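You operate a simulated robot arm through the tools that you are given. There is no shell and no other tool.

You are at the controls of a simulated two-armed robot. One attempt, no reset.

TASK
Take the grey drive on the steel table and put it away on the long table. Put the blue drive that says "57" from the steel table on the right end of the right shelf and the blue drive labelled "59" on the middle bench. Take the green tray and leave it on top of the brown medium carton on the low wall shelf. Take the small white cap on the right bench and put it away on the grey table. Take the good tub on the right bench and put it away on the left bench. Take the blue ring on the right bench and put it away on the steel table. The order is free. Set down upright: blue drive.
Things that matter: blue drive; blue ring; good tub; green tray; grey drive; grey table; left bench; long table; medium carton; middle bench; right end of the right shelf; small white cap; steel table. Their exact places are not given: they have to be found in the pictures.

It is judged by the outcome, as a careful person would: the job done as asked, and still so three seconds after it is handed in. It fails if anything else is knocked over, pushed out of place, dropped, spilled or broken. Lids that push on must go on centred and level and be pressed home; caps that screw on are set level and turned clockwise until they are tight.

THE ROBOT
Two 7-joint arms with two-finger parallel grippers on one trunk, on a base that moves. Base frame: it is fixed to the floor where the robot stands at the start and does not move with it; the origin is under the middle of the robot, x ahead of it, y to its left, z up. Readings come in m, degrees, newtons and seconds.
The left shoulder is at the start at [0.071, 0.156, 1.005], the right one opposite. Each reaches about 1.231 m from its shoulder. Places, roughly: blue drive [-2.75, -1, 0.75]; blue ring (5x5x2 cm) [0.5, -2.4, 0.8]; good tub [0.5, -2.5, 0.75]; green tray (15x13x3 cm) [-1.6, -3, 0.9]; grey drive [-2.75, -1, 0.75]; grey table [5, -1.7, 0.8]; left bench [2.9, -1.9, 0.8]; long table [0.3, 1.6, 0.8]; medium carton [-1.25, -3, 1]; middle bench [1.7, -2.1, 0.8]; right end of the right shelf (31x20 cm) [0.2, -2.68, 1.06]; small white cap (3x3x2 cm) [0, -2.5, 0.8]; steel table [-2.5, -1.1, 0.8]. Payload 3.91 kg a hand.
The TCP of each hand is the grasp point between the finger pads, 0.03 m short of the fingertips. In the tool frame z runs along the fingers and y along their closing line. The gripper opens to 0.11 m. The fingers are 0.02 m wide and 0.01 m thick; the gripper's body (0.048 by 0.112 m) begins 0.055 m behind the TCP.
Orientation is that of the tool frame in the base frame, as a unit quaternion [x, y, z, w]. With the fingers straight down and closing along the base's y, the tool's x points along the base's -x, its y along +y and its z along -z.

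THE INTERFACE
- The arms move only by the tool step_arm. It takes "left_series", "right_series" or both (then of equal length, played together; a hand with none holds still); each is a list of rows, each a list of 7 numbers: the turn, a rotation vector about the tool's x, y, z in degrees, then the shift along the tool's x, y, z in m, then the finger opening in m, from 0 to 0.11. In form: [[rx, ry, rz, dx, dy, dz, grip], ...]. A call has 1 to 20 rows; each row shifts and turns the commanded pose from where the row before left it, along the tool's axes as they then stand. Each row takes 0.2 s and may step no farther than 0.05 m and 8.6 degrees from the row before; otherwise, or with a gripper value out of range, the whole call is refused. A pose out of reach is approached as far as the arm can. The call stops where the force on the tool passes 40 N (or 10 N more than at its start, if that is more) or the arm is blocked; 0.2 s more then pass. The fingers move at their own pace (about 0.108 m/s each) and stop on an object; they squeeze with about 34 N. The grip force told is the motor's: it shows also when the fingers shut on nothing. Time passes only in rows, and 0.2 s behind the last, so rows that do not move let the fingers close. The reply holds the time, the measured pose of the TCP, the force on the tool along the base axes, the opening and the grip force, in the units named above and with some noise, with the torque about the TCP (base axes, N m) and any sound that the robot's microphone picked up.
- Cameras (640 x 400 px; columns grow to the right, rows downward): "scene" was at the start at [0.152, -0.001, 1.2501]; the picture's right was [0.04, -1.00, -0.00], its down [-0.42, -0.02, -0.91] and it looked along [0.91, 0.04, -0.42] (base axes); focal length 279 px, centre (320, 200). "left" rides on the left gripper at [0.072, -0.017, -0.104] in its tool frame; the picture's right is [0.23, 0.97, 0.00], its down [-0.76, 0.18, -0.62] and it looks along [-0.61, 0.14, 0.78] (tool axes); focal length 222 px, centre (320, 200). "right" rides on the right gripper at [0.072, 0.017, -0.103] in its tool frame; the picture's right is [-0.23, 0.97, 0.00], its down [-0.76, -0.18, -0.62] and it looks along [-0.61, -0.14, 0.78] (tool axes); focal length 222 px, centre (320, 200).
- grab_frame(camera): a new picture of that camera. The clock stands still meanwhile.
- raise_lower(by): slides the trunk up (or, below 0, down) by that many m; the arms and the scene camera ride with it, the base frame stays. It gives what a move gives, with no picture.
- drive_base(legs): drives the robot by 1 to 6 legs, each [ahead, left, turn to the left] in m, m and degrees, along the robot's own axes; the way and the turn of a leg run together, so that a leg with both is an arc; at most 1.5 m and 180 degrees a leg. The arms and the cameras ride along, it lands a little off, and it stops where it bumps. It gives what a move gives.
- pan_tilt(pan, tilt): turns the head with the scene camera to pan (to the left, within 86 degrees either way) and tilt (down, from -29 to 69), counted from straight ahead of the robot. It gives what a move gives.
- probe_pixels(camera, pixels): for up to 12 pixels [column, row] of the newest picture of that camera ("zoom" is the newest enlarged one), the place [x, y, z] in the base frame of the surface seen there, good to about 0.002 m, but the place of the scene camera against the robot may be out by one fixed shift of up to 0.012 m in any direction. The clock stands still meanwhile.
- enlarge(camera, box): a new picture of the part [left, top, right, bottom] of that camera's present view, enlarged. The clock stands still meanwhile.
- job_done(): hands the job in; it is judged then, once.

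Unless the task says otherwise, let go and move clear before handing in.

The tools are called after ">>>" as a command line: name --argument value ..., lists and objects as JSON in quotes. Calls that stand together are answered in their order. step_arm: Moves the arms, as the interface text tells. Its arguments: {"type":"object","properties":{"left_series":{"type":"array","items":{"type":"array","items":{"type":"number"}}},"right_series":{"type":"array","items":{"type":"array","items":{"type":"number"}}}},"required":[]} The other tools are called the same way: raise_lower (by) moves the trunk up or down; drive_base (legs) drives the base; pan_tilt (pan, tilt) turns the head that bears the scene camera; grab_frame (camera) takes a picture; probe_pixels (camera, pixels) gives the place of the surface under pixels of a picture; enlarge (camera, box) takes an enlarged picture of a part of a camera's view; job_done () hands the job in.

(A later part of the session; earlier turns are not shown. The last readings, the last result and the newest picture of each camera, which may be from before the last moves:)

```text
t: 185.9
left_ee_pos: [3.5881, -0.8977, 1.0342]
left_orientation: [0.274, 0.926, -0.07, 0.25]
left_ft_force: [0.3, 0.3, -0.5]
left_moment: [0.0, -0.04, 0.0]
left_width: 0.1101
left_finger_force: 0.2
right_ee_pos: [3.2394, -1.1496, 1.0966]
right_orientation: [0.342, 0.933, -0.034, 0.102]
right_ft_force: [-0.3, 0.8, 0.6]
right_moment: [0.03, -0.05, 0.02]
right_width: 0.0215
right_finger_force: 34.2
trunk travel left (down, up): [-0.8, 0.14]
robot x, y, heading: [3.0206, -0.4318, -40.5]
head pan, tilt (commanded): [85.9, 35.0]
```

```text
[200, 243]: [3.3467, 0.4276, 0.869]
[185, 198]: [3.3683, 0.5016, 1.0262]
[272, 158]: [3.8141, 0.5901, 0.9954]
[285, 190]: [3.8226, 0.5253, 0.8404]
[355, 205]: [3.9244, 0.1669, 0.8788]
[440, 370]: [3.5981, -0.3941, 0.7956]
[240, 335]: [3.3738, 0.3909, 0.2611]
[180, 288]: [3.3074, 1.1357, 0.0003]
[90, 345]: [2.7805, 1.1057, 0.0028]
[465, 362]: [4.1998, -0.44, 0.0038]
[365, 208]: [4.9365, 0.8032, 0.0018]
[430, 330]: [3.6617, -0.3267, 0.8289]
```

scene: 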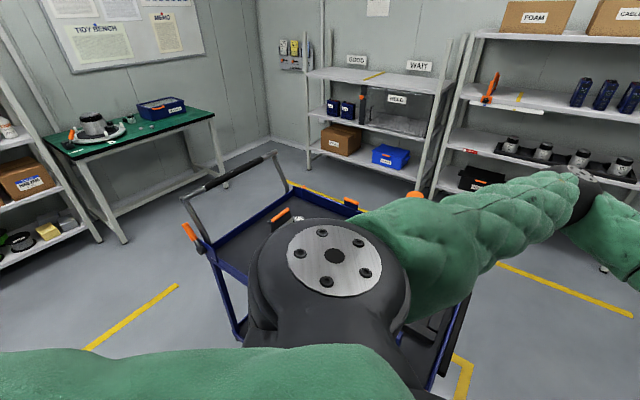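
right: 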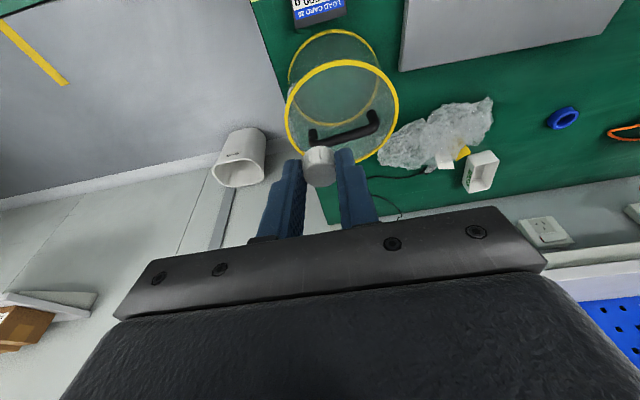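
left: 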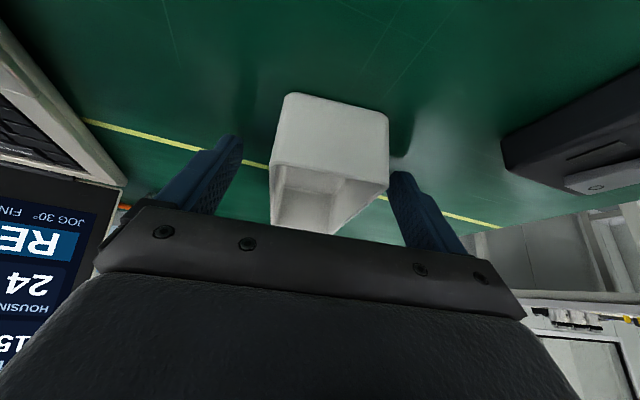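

The cart lies at about x 3.35–3.95, y −0.4…0.55, right beside me. I move directly away from it (to my right) by 0.3 m and then look back at it.

>>> drive_base --legs '[[-0.02, -0.25, 0]]'

>>> pan_tilt --pan 75 --tilt 35

>>> grab_frame --camera "scene"

```text
t: 187.8
left_ee_pos: [3.4183, -1.0614, 1.0376]
left_orientation: [0.263, 0.929, -0.071, 0.252]
left_ft_force: [-0.4, -0.3, -0.1]
left_moment: [0.05, -0.01, 0.02]
left_width: 0.1101
left_finger_force: 0.1
right_ee_pos: [3.075, -1.3204, 1.1037]
right_orientation: [0.331, 0.937, -0.036, 0.106]
right_ft_force: [-0.6, -0.1, -0.9]
right_moment: [-0.01, -0.03, 0.0]
right_width: 0.0214
right_finger_force: 33.8
trunk travel left (down, up): [-0.8, 0.14]
robot x, y, heading: [2.846, -0.619, -39.4]
head pan, tilt (commanded): [85.9, 35.0]
```

```text
t: 188.5
left_ee_pos: [3.4173, -1.0613, 1.0381]
left_orientation: [0.264, 0.928, -0.072, 0.253]
left_ft_force: [0.0, -0.3, -0.3]
left_moment: [-0.03, -0.02, 0.05]
left_width: 0.11
left_finger_force: 0.0
right_ee_pos: [3.0761, -1.3203, 1.1043]
right_orientation: [0.333, 0.936, -0.037, 0.106]
right_ft_force: [0.3, -0.2, -0.3]
right_moment: [0.03, 0.0, -0.01]
right_width: 0.0215
right_finger_force: 34.3
trunk travel left (down, up): [-0.8, 0.14]
robot x, y, heading: [2.8445, -0.6173, -39.5]
head pan, tilt (commanded): [75.0, 35.0]
```

```text
taken
```

scene: 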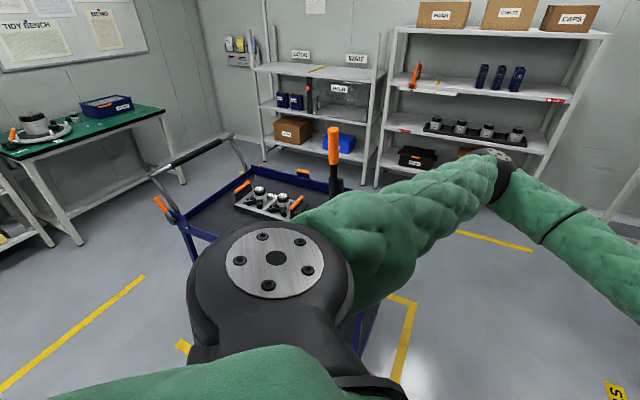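

A tall orange-handled tool stands on the cart at (333,150), which my upper arm may have touched. I back further away and turn to inspect the cart.

>>> drive_base --legs '[[-0.415, -0.5, 0], [0, 0, 60]]'

>>> pan_tilt --pan 8 --tilt 20

>>> grab_frame --camera "scene"

```text
t: 194.7
left_ee_pos: [2.8894, -0.474, 1.0396]
left_orientation: [-0.234, 0.936, 0.064, 0.254]
left_ft_force: [0.3, -0.1, 0.3]
left_moment: [0.03, -0.03, -0.02]
left_width: 0.11
left_finger_force: 0.0
right_ee_pos: [2.9398, -0.9004, 1.1045]
right_orientation: [-0.179, 0.978, 0.02, 0.109]
right_ft_force: [0.1, -1.1, -0.1]
right_moment: [-0.02, 0.02, -0.01]
right_width: 0.0213
right_finger_force: 34.2
trunk travel left (down, up): [-0.8, 0.14]
robot x, y, heading: [2.2142, -0.7446, 20.5]
head pan, tilt (commanded): [75.0, 35.0]
```

```text
t: 196.1
left_ee_pos: [2.8889, -0.4734, 1.0386]
left_orientation: [-0.233, 0.936, 0.064, 0.255]
left_ft_force: [-0.2, 0.2, -0.6]
left_moment: [-0.04, -0.03, -0.02]
left_width: 0.1099
left_finger_force: 0.0
right_ee_pos: [2.9398, -0.9012, 1.1053]
right_orientation: [-0.179, 0.978, 0.02, 0.11]
right_ft_force: [-0.6, 0.3, 0.1]
right_moment: [-0.03, -0.01, -0.01]
right_width: 0.0212
right_finger_force: 33.4
trunk travel left (down, up): [-0.8, 0.14]
robot x, y, heading: [2.2167, -0.7445, 20.4]
head pan, tilt (commanded): [8.0, 20.0]
```

```text
taken
```

scene: 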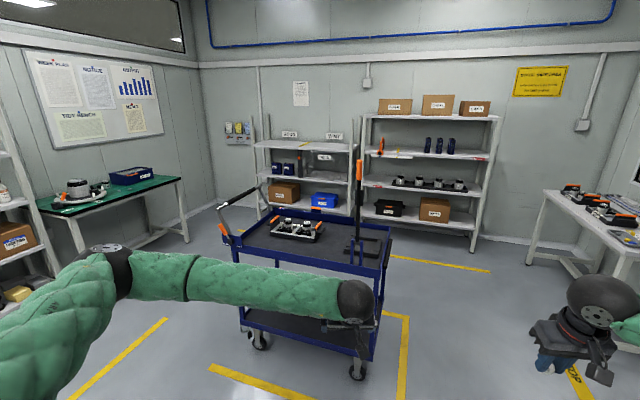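

The cart and its tall orange-handled tool are upright, standing in its yellow-marked bay. I probe the wheels and bay corners to judge whether it was shifted.

>>> probe_pixels --camera "scene" --pixels '[[357, 376], [258, 344], [250, 330], [405, 318], [212, 368], [300, 393], [361, 165], [238, 248], [383, 266], [268, 210], [390, 235], [404, 380]]'

>>> enlarge --camera "scene" --box '[200, 150, 420, 390]'

```text
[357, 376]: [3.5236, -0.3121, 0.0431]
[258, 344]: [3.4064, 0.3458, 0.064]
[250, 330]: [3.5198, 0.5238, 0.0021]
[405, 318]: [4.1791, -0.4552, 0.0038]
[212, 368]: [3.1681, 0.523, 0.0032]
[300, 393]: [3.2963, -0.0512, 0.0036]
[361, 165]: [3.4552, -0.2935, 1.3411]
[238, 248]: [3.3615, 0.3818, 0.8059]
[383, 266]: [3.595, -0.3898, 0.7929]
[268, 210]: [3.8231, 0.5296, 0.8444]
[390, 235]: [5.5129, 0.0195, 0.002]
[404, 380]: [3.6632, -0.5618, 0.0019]
```

```text
1.67 times, centred on (310, 270) of scene
```

zoom: 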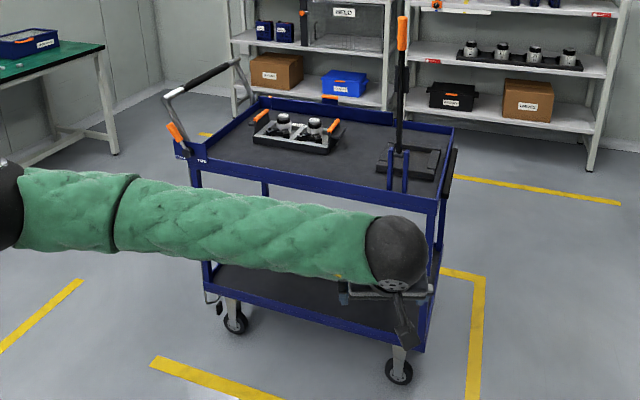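

The cart appears upright and in its bay; I check whether the tall tool still stands vertical in its holder.

>>> probe_pixels --camera "zoom" --pixels '[[402, 25], [401, 50], [399, 80], [397, 110], [396, 140], [390, 180], [405, 180], [430, 160], [380, 160], [385, 178], [440, 175]]'

>>> enlarge --camera "scene" --box '[320, 145, 410, 285]'

```text
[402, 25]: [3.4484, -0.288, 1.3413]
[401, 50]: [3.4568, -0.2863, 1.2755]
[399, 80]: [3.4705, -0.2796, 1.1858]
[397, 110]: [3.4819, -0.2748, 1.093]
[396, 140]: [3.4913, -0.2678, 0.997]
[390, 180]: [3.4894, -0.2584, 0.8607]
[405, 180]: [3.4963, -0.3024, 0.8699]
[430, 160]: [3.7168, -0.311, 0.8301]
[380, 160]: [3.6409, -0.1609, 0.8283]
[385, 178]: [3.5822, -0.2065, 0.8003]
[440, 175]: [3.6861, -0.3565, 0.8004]
```

```text
2.86 times, centred on (365, 215) of scene
```

zoom: 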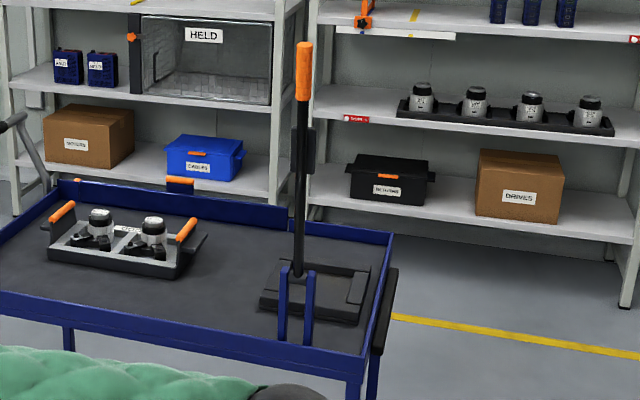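

The tool handle sits in its fork (slight lean toward me) and the cart is aligned with its bay; I'll give it a wide berth. Now I look at the grey table from here.

>>> pan_tilt --pan -35 --tilt 20

>>> grab_frame --camera "scene"

```text
t: 197.2
left_ee_pos: [2.8894, -0.4742, 1.0388]
left_orientation: [-0.234, 0.936, 0.064, 0.254]
left_ft_force: [0.5, -0.6, 0.2]
left_moment: [-0.02, -0.02, 0.0]
left_width: 0.1102
left_finger_force: 0.1
right_ee_pos: [2.9399, -0.9009, 1.1048]
right_orientation: [-0.178, 0.978, 0.021, 0.11]
right_ft_force: [0.4, 0.0, 0.0]
right_moment: [0.01, 0.01, 0.01]
right_width: 0.0215
right_finger_force: 33.9
trunk travel left (down, up): [-0.8, 0.14]
robot x, y, heading: [2.2163, -0.7435, 20.2]
head pan, tilt (commanded): [-35.0, 20.0]
```

```text
taken
```

scene: 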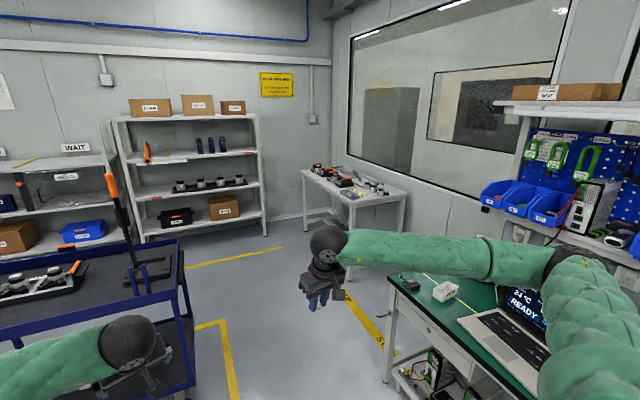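

The grey table is at (300–405,165–240), and the tub stands on bench 26 at (445,290). I probe the table's surface and contents.

>>> enlarge --camera "scene" --box '[290, 150, 420, 250]'

>>> probe_pixels --camera "scene" --pixels '[[305, 174], [330, 188], [350, 203], [400, 195], [335, 180], [375, 185], [350, 190], [380, 195], [395, 190], [320, 170], [350, 232], [310, 218]]'

```text
4.00 times, centred on (355, 200) of scene
```

zoom: 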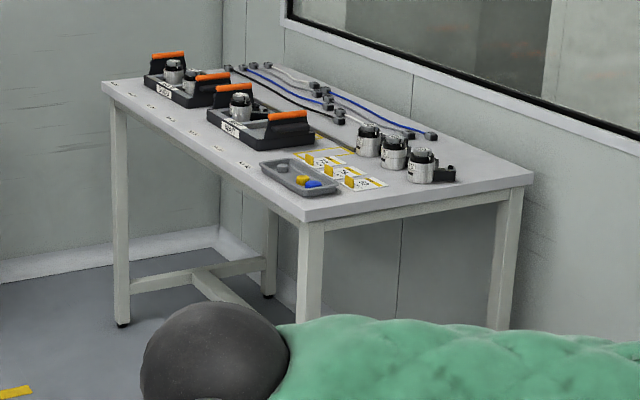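

```text
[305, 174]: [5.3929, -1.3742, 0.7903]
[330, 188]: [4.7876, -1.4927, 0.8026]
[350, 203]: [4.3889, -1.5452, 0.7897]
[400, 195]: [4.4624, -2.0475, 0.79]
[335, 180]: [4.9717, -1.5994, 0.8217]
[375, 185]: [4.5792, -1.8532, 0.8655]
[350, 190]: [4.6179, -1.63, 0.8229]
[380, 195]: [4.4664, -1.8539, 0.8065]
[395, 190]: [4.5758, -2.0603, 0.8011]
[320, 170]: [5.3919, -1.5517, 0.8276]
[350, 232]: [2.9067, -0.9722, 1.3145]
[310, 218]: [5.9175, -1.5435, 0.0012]
```

The grey table's near corner is (4.36,-1.54), west end edge to (4.46,-2.06), top z≈0.79. I turn right 35° and go ahead through the gap, keeping well away from the cart.

>>> drive_base --legs '[[0, 0, -36], [1.35, 0, 0]]'

>>> pan_tilt --pan -20 --tilt 30

>>> grab_frame --camera "scene"

```text
t: 205.8
left_ee_pos: [4.2464, -1.2862, 1.0391]
left_orientation: [0.062, 0.963, -0.017, 0.262]
left_ft_force: [-0.9, 0.1, 0.1]
left_moment: [-0.03, 0.03, 0.01]
left_width: 0.1099
left_finger_force: 0.1
right_ee_pos: [4.0391, -1.6624, 1.1044]
right_orientation: [0.127, 0.986, -0.014, 0.111]
right_ft_force: [-0.6, 0.3, 0.1]
right_moment: [-0.02, 0.0, 0.03]
right_width: 0.0213
right_finger_force: 33.7
trunk travel left (down, up): [-0.8, 0.14]
robot x, y, heading: [3.5413, -1.1186, -15.1]
head pan, tilt (commanded): [-35.0, 20.0]
```

```text
t: 206.6
left_ee_pos: [4.247, -1.2858, 1.0383]
left_orientation: [0.063, 0.963, -0.017, 0.262]
left_ft_force: [0.1, 0.8, -0.3]
left_moment: [-0.02, 0.03, -0.01]
left_width: 0.11
left_finger_force: 0.1
right_ee_pos: [4.0395, -1.6639, 1.1035]
right_orientation: [0.127, 0.986, -0.013, 0.109]
right_ft_force: [-0.4, -0.1, -0.6]
right_moment: [0.0, -0.01, -0.02]
right_width: 0.0216
right_finger_force: 34.1
trunk travel left (down, up): [-0.8, 0.14]
robot x, y, heading: [3.5395, -1.1207, -15.0]
head pan, tilt (commanded): [-20.0, 30.0]
```

```text
taken
```

scene: 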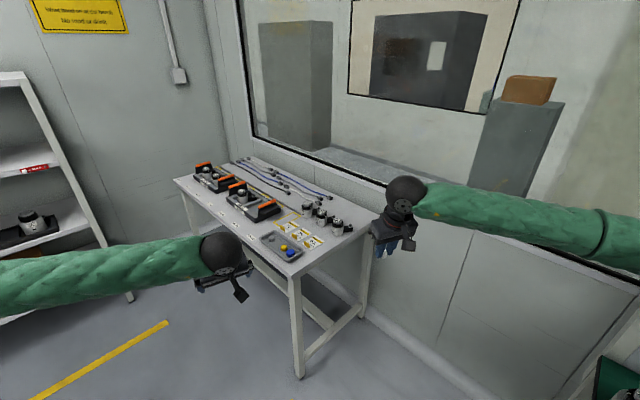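

>>> enlarge --camera "scene" --box '[230, 190, 380, 280]'

>>> probe_pixels --camera "scene" --pixels '[[290, 272], [320, 255], [340, 243], [365, 230], [310, 260], [330, 248], [288, 245], [315, 243], [345, 235], [270, 255]]'

```text
4.27 times, centred on (305, 235) of scene
```

zoom: 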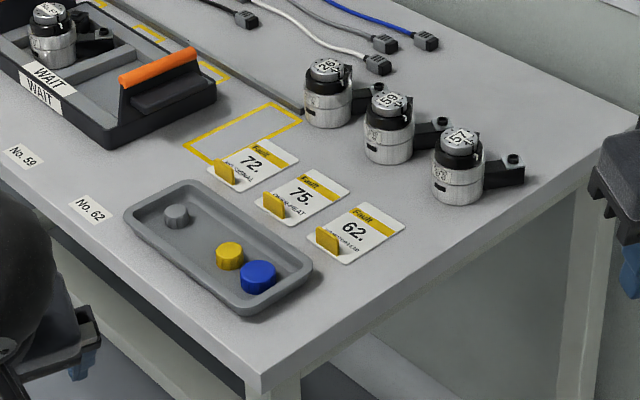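

```text
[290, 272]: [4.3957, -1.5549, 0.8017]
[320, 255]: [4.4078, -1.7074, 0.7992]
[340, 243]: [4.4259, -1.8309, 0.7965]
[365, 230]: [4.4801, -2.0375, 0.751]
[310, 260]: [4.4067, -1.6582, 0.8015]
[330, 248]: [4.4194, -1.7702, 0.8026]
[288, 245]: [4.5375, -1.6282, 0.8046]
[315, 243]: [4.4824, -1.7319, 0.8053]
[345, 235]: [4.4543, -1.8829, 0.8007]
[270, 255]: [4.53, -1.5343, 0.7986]
```

Free surface exists along the near (west) edge right of the fault cards, around zoom (430,245). I probe candidate spots and edges.

>>> probe_pixels --camera "zoom" --pixels '[[404, 230], [345, 265], [420, 245], [400, 262], [440, 262], [470, 240], [500, 215], [380, 285], [350, 295], [330, 330], [455, 200], [262, 375]]'

```text
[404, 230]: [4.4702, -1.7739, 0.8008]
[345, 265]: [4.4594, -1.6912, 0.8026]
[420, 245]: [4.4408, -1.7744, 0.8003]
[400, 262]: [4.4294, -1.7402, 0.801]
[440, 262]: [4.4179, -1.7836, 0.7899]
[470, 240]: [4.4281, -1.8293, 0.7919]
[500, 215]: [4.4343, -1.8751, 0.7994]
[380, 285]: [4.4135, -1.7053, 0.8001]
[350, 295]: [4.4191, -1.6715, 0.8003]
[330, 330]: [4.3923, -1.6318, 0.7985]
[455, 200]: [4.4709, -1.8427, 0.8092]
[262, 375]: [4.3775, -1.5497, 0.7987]
```

>>> probe_pixels --camera "zoom" --pixels '[[290, 335], [320, 305], [280, 345], [310, 275], [246, 312], [330, 290], [300, 318], [365, 270], [230, 345]]'

```text
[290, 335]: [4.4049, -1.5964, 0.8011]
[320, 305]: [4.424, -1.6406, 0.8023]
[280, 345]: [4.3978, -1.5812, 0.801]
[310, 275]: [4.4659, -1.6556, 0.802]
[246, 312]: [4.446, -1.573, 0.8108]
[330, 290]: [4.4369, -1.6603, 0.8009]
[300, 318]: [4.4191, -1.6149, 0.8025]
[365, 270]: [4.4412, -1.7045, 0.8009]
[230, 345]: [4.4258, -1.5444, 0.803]
```

>>> probe_pixels --camera "zoom" --pixels '[[570, 140], [590, 150], [550, 150], [540, 190], [560, 110], [520, 185], [580, 170], [530, 130]]'

```text
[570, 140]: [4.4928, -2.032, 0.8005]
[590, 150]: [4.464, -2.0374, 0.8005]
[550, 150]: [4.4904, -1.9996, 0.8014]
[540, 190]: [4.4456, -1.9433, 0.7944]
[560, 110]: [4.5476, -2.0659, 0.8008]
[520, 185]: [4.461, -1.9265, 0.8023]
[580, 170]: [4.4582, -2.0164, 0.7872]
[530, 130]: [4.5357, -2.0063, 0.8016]
```

I choose a spot near (4.43,-1.65) between the small grey tray's end and the west edge. I move ahead 0.15 m, lower the trunk 0.1 m, and use the right wrist camera.

>>> drive_base --legs '[[0.15, 0, 0]]'

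>>> raise_lower --by -0.1

>>> grab_frame --camera "right"

>>> grab_frame --camera "scene"

```text
t: 207.9
left_ee_pos: [4.3906, -1.3223, 1.0395]
left_orientation: [0.061, 0.963, -0.017, 0.261]
left_ft_force: [0.2, 0.1, -0.3]
left_moment: [-0.01, 0.03, 0.0]
left_width: 0.1102
left_finger_force: 0.1
right_ee_pos: [4.1849, -1.7003, 1.1046]
right_orientation: [0.126, 0.986, -0.013, 0.111]
right_ft_force: [0.1, 0.0, -0.3]
right_moment: [0.04, 0.01, 0.02]
right_width: 0.0216
right_finger_force: 33.9
trunk travel left (down, up): [-0.8, 0.14]
robot x, y, heading: [3.6872, -1.1557, -15.0]
head pan, tilt (commanded): [-20.0, 30.0]
```

```text
t: 209.3
left_ee_pos: [4.3901, -1.3212, 0.9394]
left_orientation: [0.06, 0.963, -0.016, 0.261]
left_ft_force: [-0.7, -0.5, -0.6]
left_moment: [0.03, 0.03, 0.01]
left_width: 0.1102
left_finger_force: 0.0
right_ee_pos: [4.1852, -1.6997, 1.004]
right_orientation: [0.126, 0.986, -0.013, 0.11]
right_ft_force: [-0.2, 0.7, 0.7]
right_moment: [0.0, 0.0, -0.02]
right_width: 0.0213
right_finger_force: 34.0
trunk travel left (down, up): [-0.7, 0.24]
robot x, y, heading: [3.6827, -1.1556, -14.9]
head pan, tilt (commanded): [-20.0, 30.0]
```

```text
taken
```

right: 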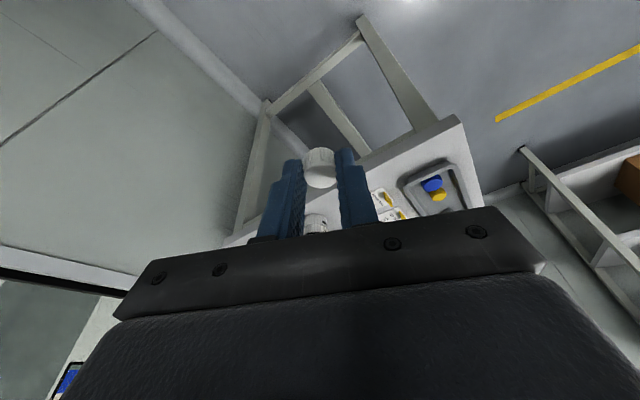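

```text
taken
```

scene: 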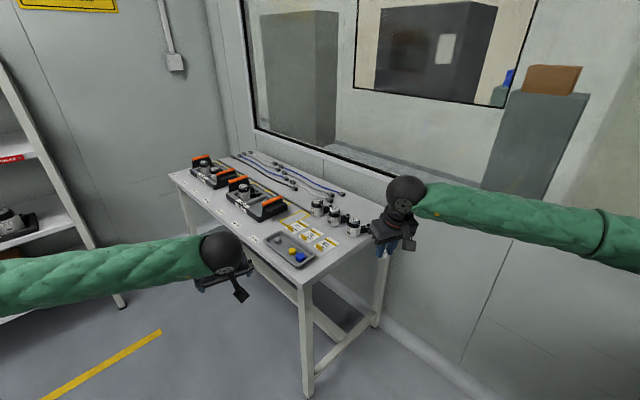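

I enlarge the right camera's view of the table end and probe the spot there.

>>> enlarge --camera "right" --box '[360, 110, 490, 220]'

>>> probe_pixels --camera "right" --pixels '[[455, 125], [400, 155], [420, 160], [400, 180], [410, 165], [395, 170], [430, 150], [385, 175]]'

```text
3.64 times, centred on (425, 165) of right
```

zoom: 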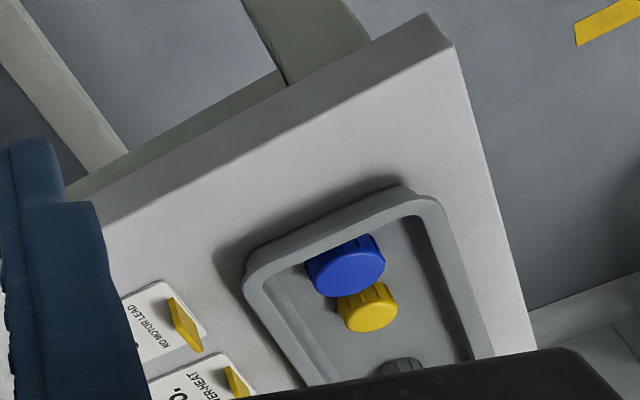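

```text
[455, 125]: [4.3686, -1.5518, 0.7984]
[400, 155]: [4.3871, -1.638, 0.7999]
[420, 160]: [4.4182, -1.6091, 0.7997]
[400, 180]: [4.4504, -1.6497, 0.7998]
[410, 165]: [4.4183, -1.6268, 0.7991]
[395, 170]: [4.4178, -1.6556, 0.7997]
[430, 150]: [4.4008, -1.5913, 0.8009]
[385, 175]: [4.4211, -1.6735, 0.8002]
```

The free strip centre is about (4.42,-1.648), z≈0.7997. I bring the cap above it at ~4 cm.

>>> step_arm --right_series '[[0, 0, 0, -0.0292, 0.0182, 0.029, 0.0], [0, 0, 0, -0.0292, 0.0182, 0.029, 0.0], [0, 0, 0, -0.0292, 0.0182, 0.029, 0.0], [0, 0, 0, -0.0292, 0.0182, 0.029, 0.0], [0, 0, 0, -0.0292, 0.0182, 0.029, 0.0], [0, 0, 0, -0.0292, 0.0182, 0.029, 0.0], [0, 0, 0, 0, 0, 0, 0.0]]'

>>> grab_frame --camera "right"

>>> enlarge --camera "scene" --box '[230, 180, 420, 310]'

```text
t: 210.9
left_ee_pos: [4.3897, -1.3236, 0.9399]
left_orientation: [0.06, 0.963, -0.016, 0.263]
left_ft_force: [0.0, -0.2, 0.1]
left_moment: [0.04, -0.03, -0.01]
left_width: 0.1101
left_finger_force: 0.1
right_ee_pos: [4.4134, -1.6493, 0.8735]
right_orientation: [0.127, 0.986, -0.014, 0.11]
right_ft_force: [0.0, -0.4, 0.6]
right_moment: [-0.03, -0.02, 0.0]
right_width: 0.0212
right_finger_force: 34.3
trunk travel left (down, up): [-0.7, 0.24]
robot x, y, heading: [3.6821, -1.1561, -14.9]
head pan, tilt (commanded): [-20.0, 30.0]
```

```text
taken
```

right: 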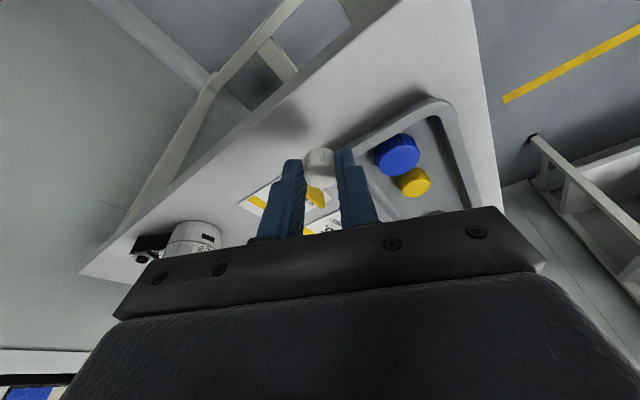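

```text
3.08 times, centred on (325, 245) of scene
```

zoom: 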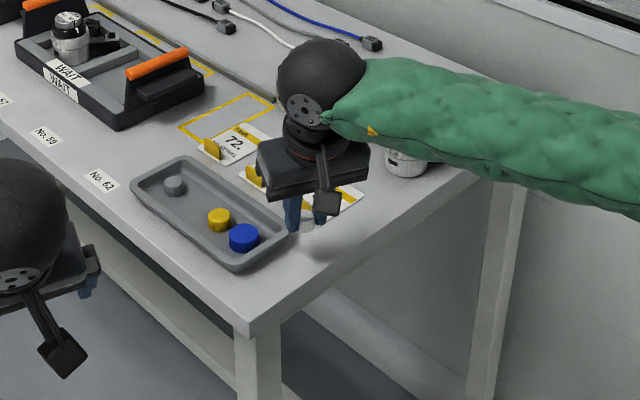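

The cap hangs over the strip beside the small tray. I lower it to just above, then finely.

>>> step_arm --right_series '[[0, 0, 0, 0.0037, 0, 0.0176, 0.0], [0, 0, 0, 0.0037, 0, 0.0176, 0.0], [0, 0, 0, 0, 0, 0, 0.0]]'

>>> step_arm --right_series '[[0, 0, 0, 0.0004, 0, 0.002, 0.0], [0, 0, 0, 0.0004, 0, 0.002, 0.0], [0, 0, 0, 0, 0, 0, 0.0]]'

```text
t: 211.7
left_ee_pos: [4.3905, -1.3231, 0.9387]
left_orientation: [0.061, 0.963, -0.017, 0.262]
left_ft_force: [0.3, -0.1, -0.6]
left_moment: [0.02, 0.01, -0.01]
left_width: 0.1099
left_finger_force: 0.0
right_ee_pos: [4.4154, -1.6467, 0.838]
right_orientation: [0.126, 0.986, -0.014, 0.111]
right_ft_force: [0.5, 1.0, -0.2]
right_moment: [-0.01, 0.02, 0.01]
right_width: 0.0215
right_finger_force: 34.1
trunk travel left (down, up): [-0.7, 0.24]
robot x, y, heading: [3.6812, -1.1583, -15.0]
head pan, tilt (commanded): [-20.0, 30.0]
```

```text
t: 212.5
left_ee_pos: [4.3902, -1.3232, 0.9387]
left_orientation: [0.061, 0.963, -0.017, 0.262]
left_ft_force: [-0.6, 0.2, 0.3]
left_moment: [-0.01, -0.03, -0.01]
left_width: 0.1101
left_finger_force: 0.0
right_ee_pos: [4.4155, -1.6469, 0.8342]
right_orientation: [0.127, 0.986, -0.014, 0.11]
right_ft_force: [0.8, -1.1, 4.5]
right_moment: [-0.06, -0.01, -0.01]
right_width: 0.0214
right_finger_force: 34.2
trunk travel left (down, up): [-0.7, 0.24]
robot x, y, heading: [3.6816, -1.1577, -14.8]
head pan, tilt (commanded): [-20.0, 30.0]
```

Contact felt (4.5 N). I open the fingers slightly and then wider.

>>> step_arm --right_series '[[0, 0, 0, 0, 0, 0, 0.026], [0, 0, 0, 0, 0, 0, 0.034], [0, 0, 0, 0, 0, 0, 0.05], [0, 0, 0, 0, 0, 0, 0.06], [0, 0, 0, 0, 0, 0, 0.06]]'

>>> grab_frame --camera "right"

```text
t: 213.7
left_ee_pos: [4.3906, -1.3219, 0.938]
left_orientation: [0.06, 0.963, -0.017, 0.262]
left_ft_force: [-0.2, 1.0, 0.7]
left_moment: [-0.01, 0.02, 0.01]
left_width: 0.11
left_finger_force: 0.0
right_ee_pos: [4.4156, -1.6457, 0.8332]
right_orientation: [0.126, 0.986, -0.014, 0.111]
right_ft_force: [-0.2, -0.7, -0.2]
right_moment: [-0.03, 0.0, 0.01]
right_width: 0.0599
right_finger_force: 0.0
trunk travel left (down, up): [-0.7, 0.24]
robot x, y, heading: [3.6843, -1.1556, -15.1]
head pan, tilt (commanded): [-20.0, 30.0]
```

```text
taken
```

right: 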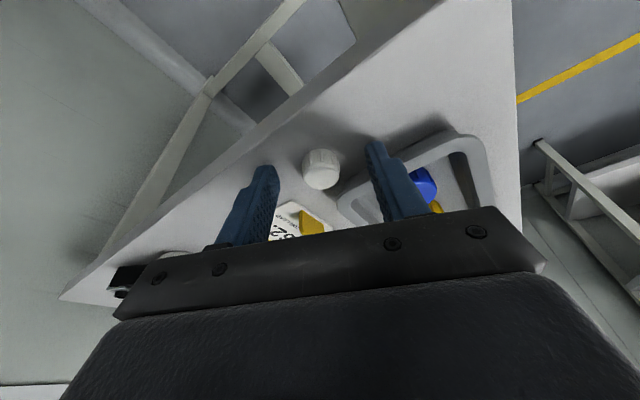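

The cap rests on the table. I lift the right hand straight up.

>>> step_arm --right_series '[[0, 0, 0, -0.0042, 0, -0.0196, 0.06], [0, 0, 0, -0.0094, 0, -0.044, 0.06], [0, 0, 0, -0.0094, 0, -0.044, 0.06], [0, 0, 0, -0.0094, 0, -0.044, 0.08], [0, 0, 0, -0.0094, 0, -0.044, 0.11], [0, 0, 0, -0.0094, 0, -0.044, 0.11], [0, 0, 0, 0, 0, 0, 0.11]]'

>>> grab_frame --camera "right"

>>> enlarge --camera "scene" --box '[230, 180, 420, 310]'

```text
t: 215.3
left_ee_pos: [4.3919, -1.323, 0.9393]
left_orientation: [0.062, 0.963, -0.017, 0.261]
left_ft_force: [0.7, -0.6, -0.2]
left_moment: [0.02, -0.01, -0.04]
left_width: 0.1101
left_finger_force: 0.0
right_ee_pos: [4.416, -1.6497, 1.0797]
right_orientation: [0.126, 0.986, -0.013, 0.111]
right_ft_force: [0.6, -1.1, -0.6]
right_moment: [-0.02, 0.03, 0.0]
right_width: 0.1099
right_finger_force: 0.1
trunk travel left (down, up): [-0.7, 0.24]
robot x, y, heading: [3.6823, -1.1597, -14.9]
head pan, tilt (commanded): [-20.0, 30.0]
```

```text
taken
```

right: 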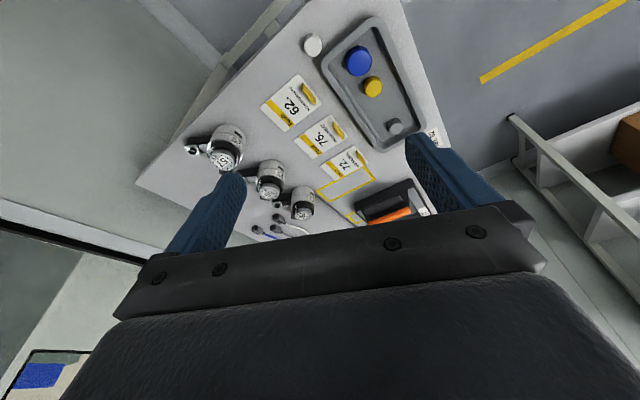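

```text
3.08 times, centred on (325, 245) of scene
```

zoom: 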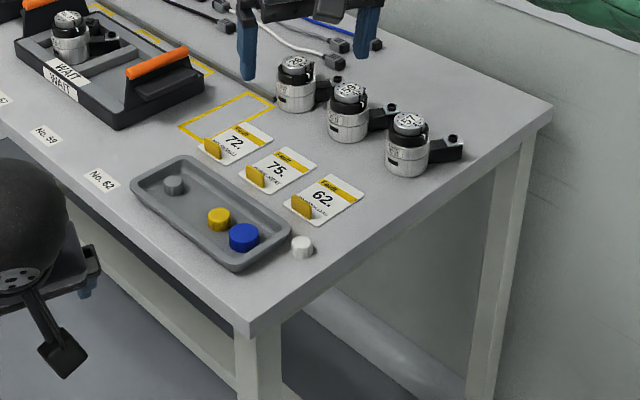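

The cap stands on the grey table at zoom (302,246). Now I back out the same way, turn to face the benches and go right to the right bench for the ring.

>>> drive_base --legs '[[-1.45, 0, 0], [0, 0, -65], [0, -1.0, 0], [0, -0.75, 0]]'

>>> pan_tilt --pan 0 --tilt 40

>>> grab_frame --camera "scene"

```text
t: 233.7
left_ee_pos: [0.7399, -1.856, 0.9391]
left_orientation: [0.558, 0.787, -0.152, 0.214]
left_ft_force: [-0.1, 0.9, -0.2]
left_moment: [-0.01, 0.03, 0.01]
left_width: 0.1099
left_finger_force: 0.1
right_ee_pos: [0.4597, -2.0252, 1.0787]
right_orientation: [0.624, 0.773, -0.069, 0.086]
right_ft_force: [1.0, 0.3, -0.4]
right_moment: [0.01, 0.01, -0.04]
right_width: 0.11
right_finger_force: 0.2
trunk travel left (down, up): [-0.7, 0.24]
robot x, y, heading: [0.5714, -1.1513, -78.0]
head pan, tilt (commanded): [-20.0, 30.0]
```

```text
t: 234.5
left_ee_pos: [0.7405, -1.856, 0.9397]
left_orientation: [0.557, 0.788, -0.151, 0.214]
left_ft_force: [-0.1, 0.6, -0.1]
left_moment: [-0.01, 0.0, 0.02]
left_width: 0.1101
left_finger_force: 0.1
right_ee_pos: [0.4596, -2.0257, 1.0801]
right_orientation: [0.623, 0.774, -0.07, 0.087]
right_ft_force: [0.5, -0.5, -0.7]
right_moment: [0.0, 0.01, 0.0]
right_width: 0.11
right_finger_force: 0.2
trunk travel left (down, up): [-0.7, 0.24]
robot x, y, heading: [0.5698, -1.1483, -78.4]
head pan, tilt (commanded): [0.0, 40.0]
```

```text
taken
```

scene: 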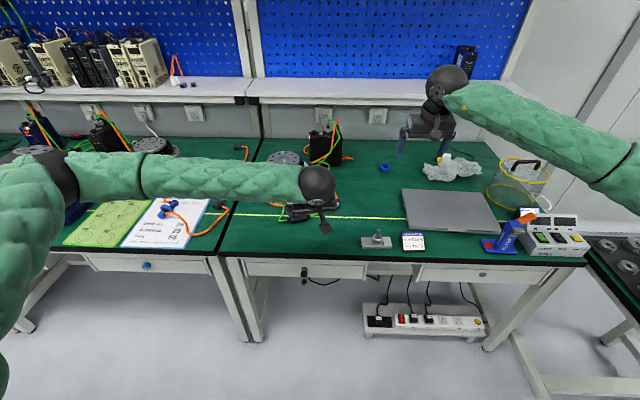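

The ring is at (384,168). I raise the trunk and left hand (to clear the actuator), then move ahead 0.3 m.

>>> step_arm --left_series '[[0, 0, 0, -0.0027, 0.01, -0.0446, 0.11], [0, 0, 0, -0.0027, 0.01, -0.0446, 0.11], [0, 0, 0, -0.0027, 0.01, -0.0446, 0.11], [0, 0, 0, -0.0027, 0.01, -0.0446, 0.11], [0, 0, 0, -0.0027, 0.01, -0.0446, 0.11]]'

>>> raise_lower --by 0.1

>>> drive_base --legs '[[0.3, 0, 0]]'

>>> grab_frame --camera "scene"

>>> grab_frame --camera "right"

```text
t: 235.7
left_ee_pos: [0.7529, -1.7417, 1.1402]
left_orientation: [0.557, 0.788, -0.151, 0.214]
left_ft_force: [-0.7, -0.1, 1.0]
left_moment: [-0.03, 0.01, -0.04]
left_width: 0.1099
left_finger_force: 0.1
right_ee_pos: [0.4594, -2.0238, 1.0802]
right_orientation: [0.624, 0.773, -0.07, 0.086]
right_ft_force: [0.0, -0.8, 0.8]
right_moment: [0.0, 0.0, -0.02]
right_width: 0.1099
right_finger_force: 0.1
trunk travel left (down, up): [-0.7, 0.24]
robot x, y, heading: [0.5691, -1.1488, -78.3]
head pan, tilt (commanded): [0.0, 40.0]
```

```text
t: 237.1
left_ee_pos: [0.7535, -1.7434, 1.2392]
left_orientation: [0.557, 0.788, -0.152, 0.214]
left_ft_force: [-0.2, -0.2, -0.2]
left_moment: [0.04, 0.03, 0.01]
left_width: 0.1099
left_finger_force: 0.0
right_ee_pos: [0.46, -2.0254, 1.1791]
right_orientation: [0.624, 0.773, -0.069, 0.088]
right_ft_force: [-0.9, -0.1, 0.2]
right_moment: [-0.01, 0.02, 0.03]
right_width: 0.11
right_finger_force: 0.1
trunk travel left (down, up): [-0.8, 0.14]
robot x, y, heading: [0.5699, -1.1487, -78.3]
head pan, tilt (commanded): [0.0, 40.0]
```

```text
t: 239.1
left_ee_pos: [0.8118, -2.0422, 1.2396]
left_orientation: [0.559, 0.787, -0.151, 0.213]
left_ft_force: [-0.3, -0.6, 0.9]
left_moment: [0.01, -0.02, 0.01]
left_width: 0.1101
left_finger_force: 0.1
right_ee_pos: [0.5184, -2.3212, 1.1797]
right_orientation: [0.626, 0.772, -0.07, 0.087]
right_ft_force: [0.6, 0.8, 0.7]
right_moment: [0.0, 0.05, 0.01]
right_width: 0.1099
right_finger_force: 0.1
trunk travel left (down, up): [-0.8, 0.14]
robot x, y, heading: [0.6338, -1.4484, -78.5]
head pan, tilt (commanded): [0.0, 40.0]
```

```text
taken
```

scene: 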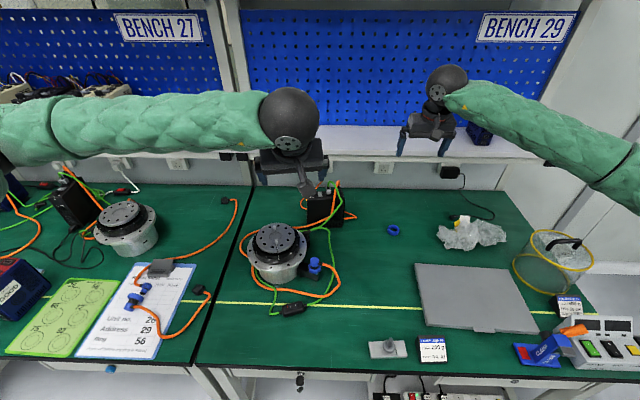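

```text
taken
```

right: 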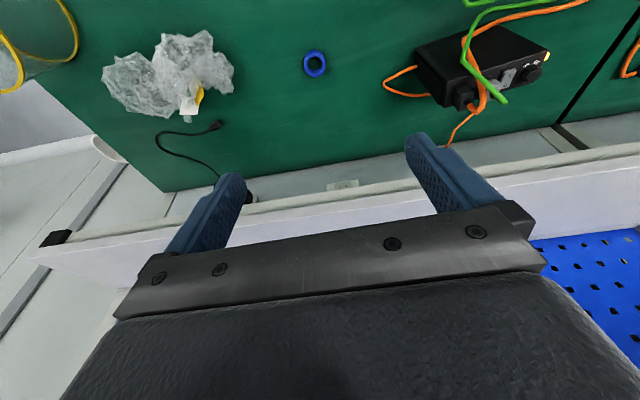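

At the left edge (20,285) drive 59 is seen at an odd angle; I must check that it still stands upright.

>>> pan_tilt --pan 50 --tilt 35

>>> grab_frame --camera "scene"

```text
t: 240.3
left_ee_pos: [0.8113, -2.0419, 1.2388]
left_orientation: [0.559, 0.787, -0.152, 0.214]
left_ft_force: [0.2, -1.1, 0.6]
left_moment: [-0.01, 0.0, -0.01]
left_width: 0.11
left_finger_force: 0.0
right_ee_pos: [0.5177, -2.3222, 1.1793]
right_orientation: [0.626, 0.772, -0.069, 0.087]
right_ft_force: [0.4, -0.1, 0.9]
right_moment: [-0.01, -0.02, 0.01]
right_width: 0.1099
right_finger_force: 0.0
trunk travel left (down, up): [-0.8, 0.14]
robot x, y, heading: [0.6342, -1.4471, -78.3]
head pan, tilt (commanded): [50.0, 35.0]
```

```text
taken
```

scene: 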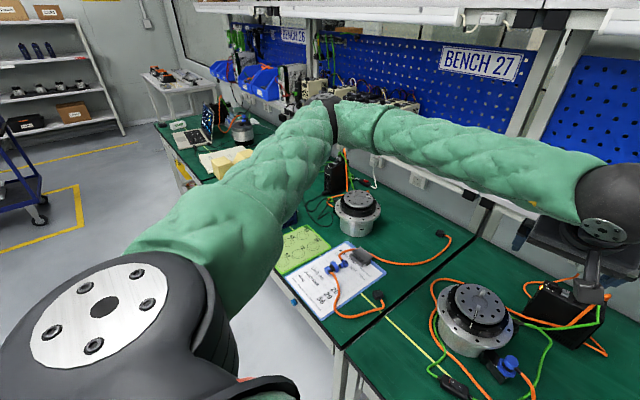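

The arm hides it here. I return the head and enlarge that corner.

>>> pan_tilt --pan 15 --tilt 45

>>> grab_frame --camera "scene"

>>> enlarge --camera "scene" --box '[0, 180, 180, 320]'

```text
t: 241.3
left_ee_pos: [0.8133, -2.0426, 1.2385]
left_orientation: [0.559, 0.786, -0.153, 0.214]
left_ft_force: [0.4, -0.9, 0.0]
left_moment: [-0.02, 0.0, 0.01]
left_width: 0.1098
left_finger_force: 0.1
right_ee_pos: [0.5177, -2.3211, 1.1795]
right_orientation: [0.626, 0.772, -0.069, 0.087]
right_ft_force: [-0.6, -0.3, -0.4]
right_moment: [-0.04, -0.02, 0.01]
right_width: 0.11
right_finger_force: 0.0
trunk travel left (down, up): [-0.8, 0.14]
robot x, y, heading: [0.6343, -1.4461, -78.3]
head pan, tilt (commanded): [15.0, 45.0]
```

```text
taken
```

scene: 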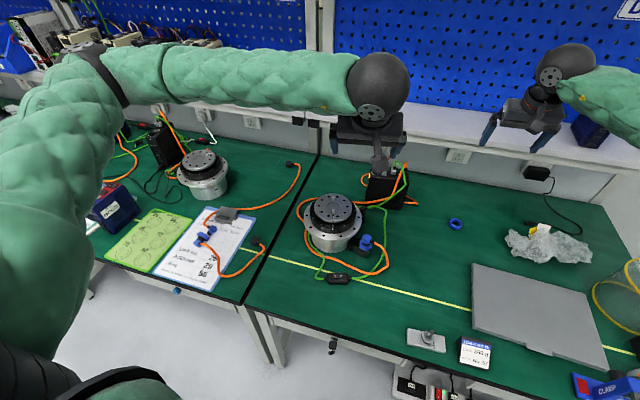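

```text
2.86 times, centred on (90, 250) of scene
```

zoom: 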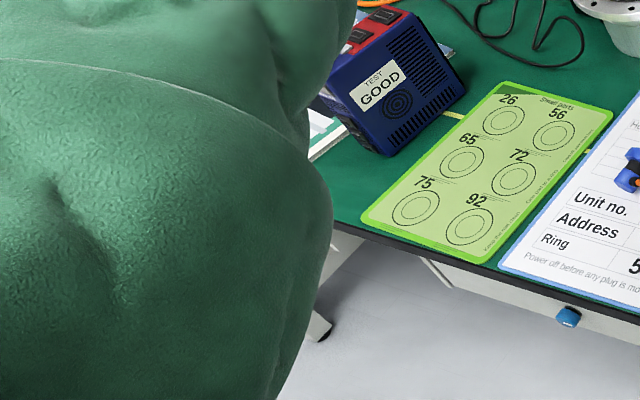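

The drive shows its side labelled "TEST GOOD"; I probe heights on it to be sure it stands upright.

>>> probe_pixels --camera "zoom" --pixels '[[385, 25], [415, 20], [350, 70], [330, 80], [390, 150], [440, 110], [460, 85], [380, 90], [400, 95], [350, 120], [430, 40], [345, 50]]'

```text
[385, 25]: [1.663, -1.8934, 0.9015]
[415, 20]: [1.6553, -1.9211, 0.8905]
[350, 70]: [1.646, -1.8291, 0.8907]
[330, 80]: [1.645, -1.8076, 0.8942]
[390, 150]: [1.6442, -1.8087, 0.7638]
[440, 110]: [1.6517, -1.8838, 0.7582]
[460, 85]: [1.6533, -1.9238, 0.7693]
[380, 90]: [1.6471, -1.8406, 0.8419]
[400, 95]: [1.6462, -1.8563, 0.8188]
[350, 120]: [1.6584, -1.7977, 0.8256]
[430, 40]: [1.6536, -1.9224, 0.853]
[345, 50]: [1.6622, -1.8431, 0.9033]
```

59 stands upright where I put it (top z 0.90, base 0.76). Now the ring: I probe it in the right wrist view at (314,63).

>>> enlarge --camera "right" --box '[285, 40, 345, 85]'

>>> probe_pixels --camera "zoom" --pixels '[[315, 105], [310, 280], [210, 195], [425, 210], [315, 190], [250, 240], [390, 150]]'

```text
8.89 times, centred on (315, 62) of right
```

zoom: 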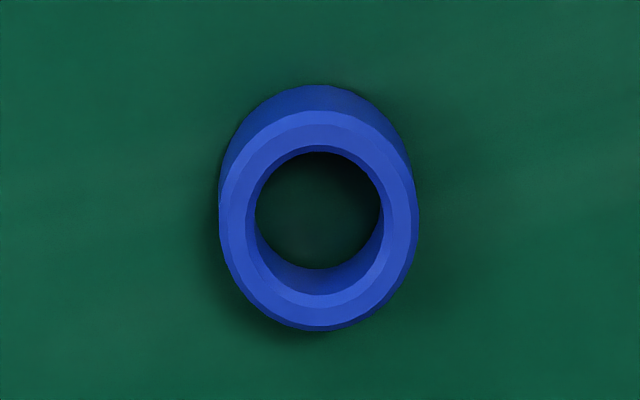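

```text
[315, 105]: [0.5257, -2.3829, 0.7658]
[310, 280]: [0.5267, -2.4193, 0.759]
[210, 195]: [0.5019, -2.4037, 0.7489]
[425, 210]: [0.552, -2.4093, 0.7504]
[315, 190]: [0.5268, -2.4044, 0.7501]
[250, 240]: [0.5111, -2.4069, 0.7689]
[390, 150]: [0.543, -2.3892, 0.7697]
```

>>> probe_pixels --camera "zoom" --pixels '[[318, 122], [318, 308], [232, 215], [406, 215], [260, 140], [380, 295], [255, 285], [385, 145]]'

```text
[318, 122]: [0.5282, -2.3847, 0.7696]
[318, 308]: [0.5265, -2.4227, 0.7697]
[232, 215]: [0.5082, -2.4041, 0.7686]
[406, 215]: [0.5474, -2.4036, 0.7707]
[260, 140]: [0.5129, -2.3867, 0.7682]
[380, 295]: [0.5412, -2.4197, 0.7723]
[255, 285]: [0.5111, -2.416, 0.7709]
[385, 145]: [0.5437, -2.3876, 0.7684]
```

The ring's centre is (0.528,-2.404), top z 0.77. I descend the right hand over it to z≈0.80.

>>> step_arm --right_series '[[0, 0, 0, 0.0009, -0.0008, 0.043, 0.11], [0, 0, 0, 0.0009, -0.0008, 0.043, 0.11], [0, 0, 0, 0.0009, -0.0008, 0.043, 0.11], [0, 0, 0, 0.0009, -0.0008, 0.043, 0.11], [0, 0, 0, 0.0009, -0.0008, 0.043, 0.11], [0, 0, 0, 0.0009, -0.0008, 0.043, 0.11], [0, 0, 0, 0.0009, -0.0008, 0.043, 0.11], [0, 0, 0, 0.0009, -0.0008, 0.043, 0.1], [0, 0, 0, 0.0009, -0.0008, 0.043, 0.1], [0, 0, 0, 0, 0, 0, 0.1]]'

>>> grab_frame --camera "right"

```text
t: 243.5
left_ee_pos: [0.8111, -2.0406, 1.2382]
left_orientation: [0.559, 0.787, -0.151, 0.213]
left_ft_force: [0.2, 0.2, -0.4]
left_moment: [-0.01, -0.03, 0.03]
left_width: 0.11
left_finger_force: 0.0
right_ee_pos: [0.5265, -2.4002, 0.7992]
right_orientation: [0.627, 0.771, -0.07, 0.087]
right_ft_force: [-0.5, 0.6, 0.5]
right_moment: [0.0, -0.01, -0.01]
right_width: 0.1002
right_finger_force: 0.1
trunk travel left (down, up): [-0.8, 0.14]
robot x, y, heading: [0.6334, -1.4488, -78.3]
head pan, tilt (commanded): [15.0, 45.0]
```

```text
taken
```

right: 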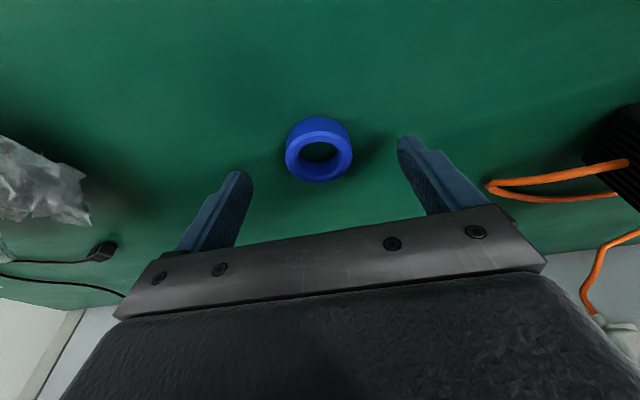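

>>> probe_pixels --camera "right" --pixels '[[319, 132], [319, 177], [290, 155], [348, 155]]'

>>> step_arm --right_series '[[0, 0, 0, 0.0017, 0, 0.0073, 0.1], [0, 0, 0, 0.0016, 0, 0.0073, 0.1], [0, 0, 0, 0, 0, 0, 0.1]]'

```text
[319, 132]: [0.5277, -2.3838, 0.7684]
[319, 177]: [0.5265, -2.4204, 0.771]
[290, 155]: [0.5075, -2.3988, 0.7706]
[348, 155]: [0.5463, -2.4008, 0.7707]
```

```text
t: 244.3
left_ee_pos: [0.8119, -2.0423, 1.2391]
left_orientation: [0.559, 0.786, -0.152, 0.215]
left_ft_force: [-0.1, -0.2, 0.1]
left_moment: [-0.01, -0.01, 0.01]
left_width: 0.11
left_finger_force: 0.0
right_ee_pos: [0.5262, -2.402, 0.7839]
right_orientation: [0.626, 0.772, -0.069, 0.087]
right_ft_force: [0.0, -0.1, 0.3]
right_moment: [-0.01, 0.03, 0.0]
right_width: 0.1
right_finger_force: 0.2
trunk travel left (down, up): [-0.8, 0.14]
robot x, y, heading: [0.6314, -1.445, -78.6]
head pan, tilt (commanded): [15.0, 45.0]
```

The ring is centred between the tips. I close on it and lift slightly.

>>> step_arm --right_series '[[0, 0, 0, 0.004, 0, -0.0005, 0.1], [0, 0, 0, 0, 0, 0, 0.0], [0, 0, 0, 0, 0, 0, 0.0], [0, 0, 0, 0, 0, 0, 0.0], [0, 0, 0, 0, 0, 0, 0.0], [0, 0, 0, -0.0044, 0, -0.0195, 0.0], [0, 0, 0, -0.0066, 0, -0.0293, 0.0], [0, 0, 0, 0, 0, 0, 0.0]]'

>>> grab_frame --camera "right"

```text
t: 246.1
left_ee_pos: [0.812, -2.0428, 1.2378]
left_orientation: [0.559, 0.786, -0.152, 0.214]
left_ft_force: [0.4, 0.2, -1.1]
left_moment: [-0.01, -0.01, -0.02]
left_width: 0.1102
left_finger_force: 0.1
right_ee_pos: [0.5255, -2.3956, 0.8323]
right_orientation: [0.626, 0.772, -0.069, 0.087]
right_ft_force: [0.0, 0.3, -0.5]
right_moment: [0.02, -0.03, 0.04]
right_width: 0.044
right_finger_force: 33.4
trunk travel left (down, up): [-0.8, 0.14]
robot x, y, heading: [0.6322, -1.4438, -78.7]
head pan, tilt (commanded): [15.0, 45.0]
```

```text
taken
```

right: 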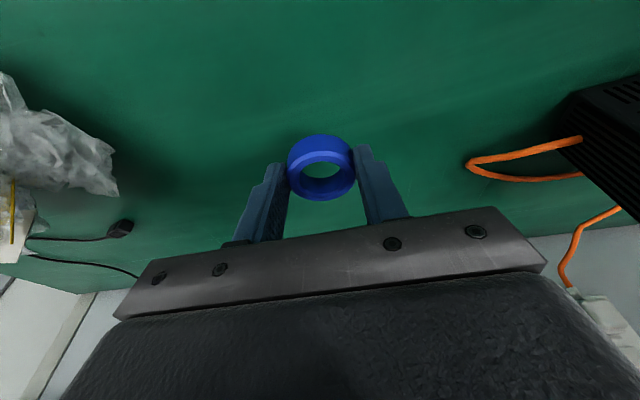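

The ring is held (0.044 m). I lift it and back well away from the bench before heading to the low wall shelf.

>>> step_arm --right_series '[[0, 0, 0, -0.0099, 0, -0.0439, 0.0], [0, 0, 0, -0.0099, 0, -0.0439, 0.0], [0, 0, 0, -0.0099, 0, -0.0439, 0.0], [0, 0, 0, -0.0099, 0, -0.0439, 0.0], [0, 0, 0, -0.0099, 0, -0.0439, 0.0], [0, 0, 0, -0.0099, 0, -0.0439, 0.0], [0, 0, 0, 0.044, -0.01, -0.0099, 0.0], [0, 0, 0, 0.044, -0.01, -0.0099, 0.0], [0, 0, 0, 0.044, -0.01, -0.0099, 0.0], [0, 0, 0, 0.044, -0.01, -0.0099, 0.0], [0, 0, 0, 0, 0, 0, 0.0]]'

>>> drive_base --legs '[[-0.95, 0, 0], [0, -1.0, 0], [0, -1.0, 0]]'

>>> pan_tilt --pan 0 --tilt 25

>>> grab_frame --camera "scene"

```text
t: 248.5
left_ee_pos: [0.8134, -2.0424, 1.2383]
left_orientation: [0.559, 0.787, -0.152, 0.213]
left_ft_force: [0.6, 1.0, 0.2]
left_moment: [0.03, 0.03, 0.03]
left_width: 0.1102
left_finger_force: 0.1
right_ee_pos: [0.4501, -2.229, 1.1013]
right_orientation: [0.626, 0.772, -0.07, 0.086]
right_ft_force: [0.0, 0.6, -1.3]
right_moment: [-0.01, 0.03, -0.02]
right_width: 0.0438
right_finger_force: 34.1
trunk travel left (down, up): [-0.8, 0.14]
robot x, y, heading: [0.6304, -1.4485, -78.4]
head pan, tilt (commanded): [15.0, 45.0]
```

```text
t: 263.1
left_ee_pos: [-1.3472, -1.549, 1.2393]
left_orientation: [0.557, 0.788, -0.151, 0.214]
left_ft_force: [-0.2, -0.3, 0.0]
left_moment: [0.02, -0.04, 0.01]
left_width: 0.1098
left_finger_force: 0.1
right_ee_pos: [-1.7097, -1.7364, 1.1031]
right_orientation: [0.625, 0.773, -0.07, 0.087]
right_ft_force: [-0.5, -0.2, 0.6]
right_moment: [0.0, 0.01, 0.02]
right_width: 0.0436
right_finger_force: 34.6
trunk travel left (down, up): [-0.8, 0.14]
robot x, y, heading: [-1.531, -0.9523, -78.1]
head pan, tilt (commanded): [15.0, 45.0]
```

```text
t: 263.9
left_ee_pos: [-1.3478, -1.5485, 1.2398]
left_orientation: [0.557, 0.788, -0.151, 0.214]
left_ft_force: [-0.4, 0.3, 0.2]
left_moment: [-0.01, 0.0, 0.0]
left_width: 0.1101
left_finger_force: 0.0
right_ee_pos: [-1.709, -1.7377, 1.1019]
right_orientation: [0.625, 0.773, -0.069, 0.087]
right_ft_force: [0.0, 0.7, -0.9]
right_moment: [0.01, 0.04, -0.03]
right_width: 0.0435
right_finger_force: 33.5
trunk travel left (down, up): [-0.8, 0.14]
robot x, y, heading: [-1.5307, -0.9531, -78.2]
head pan, tilt (commanded): [0.0, 25.0]
```

```text
taken
```

scene: 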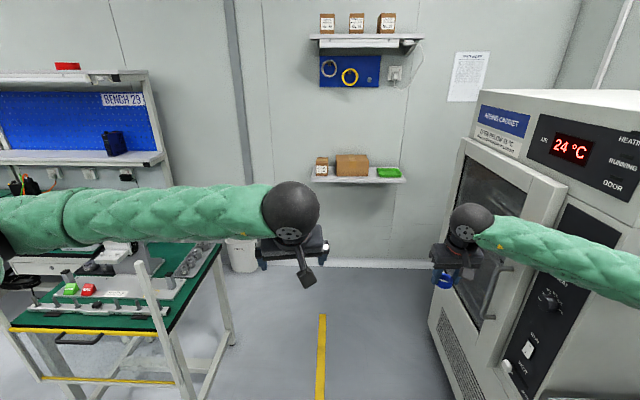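

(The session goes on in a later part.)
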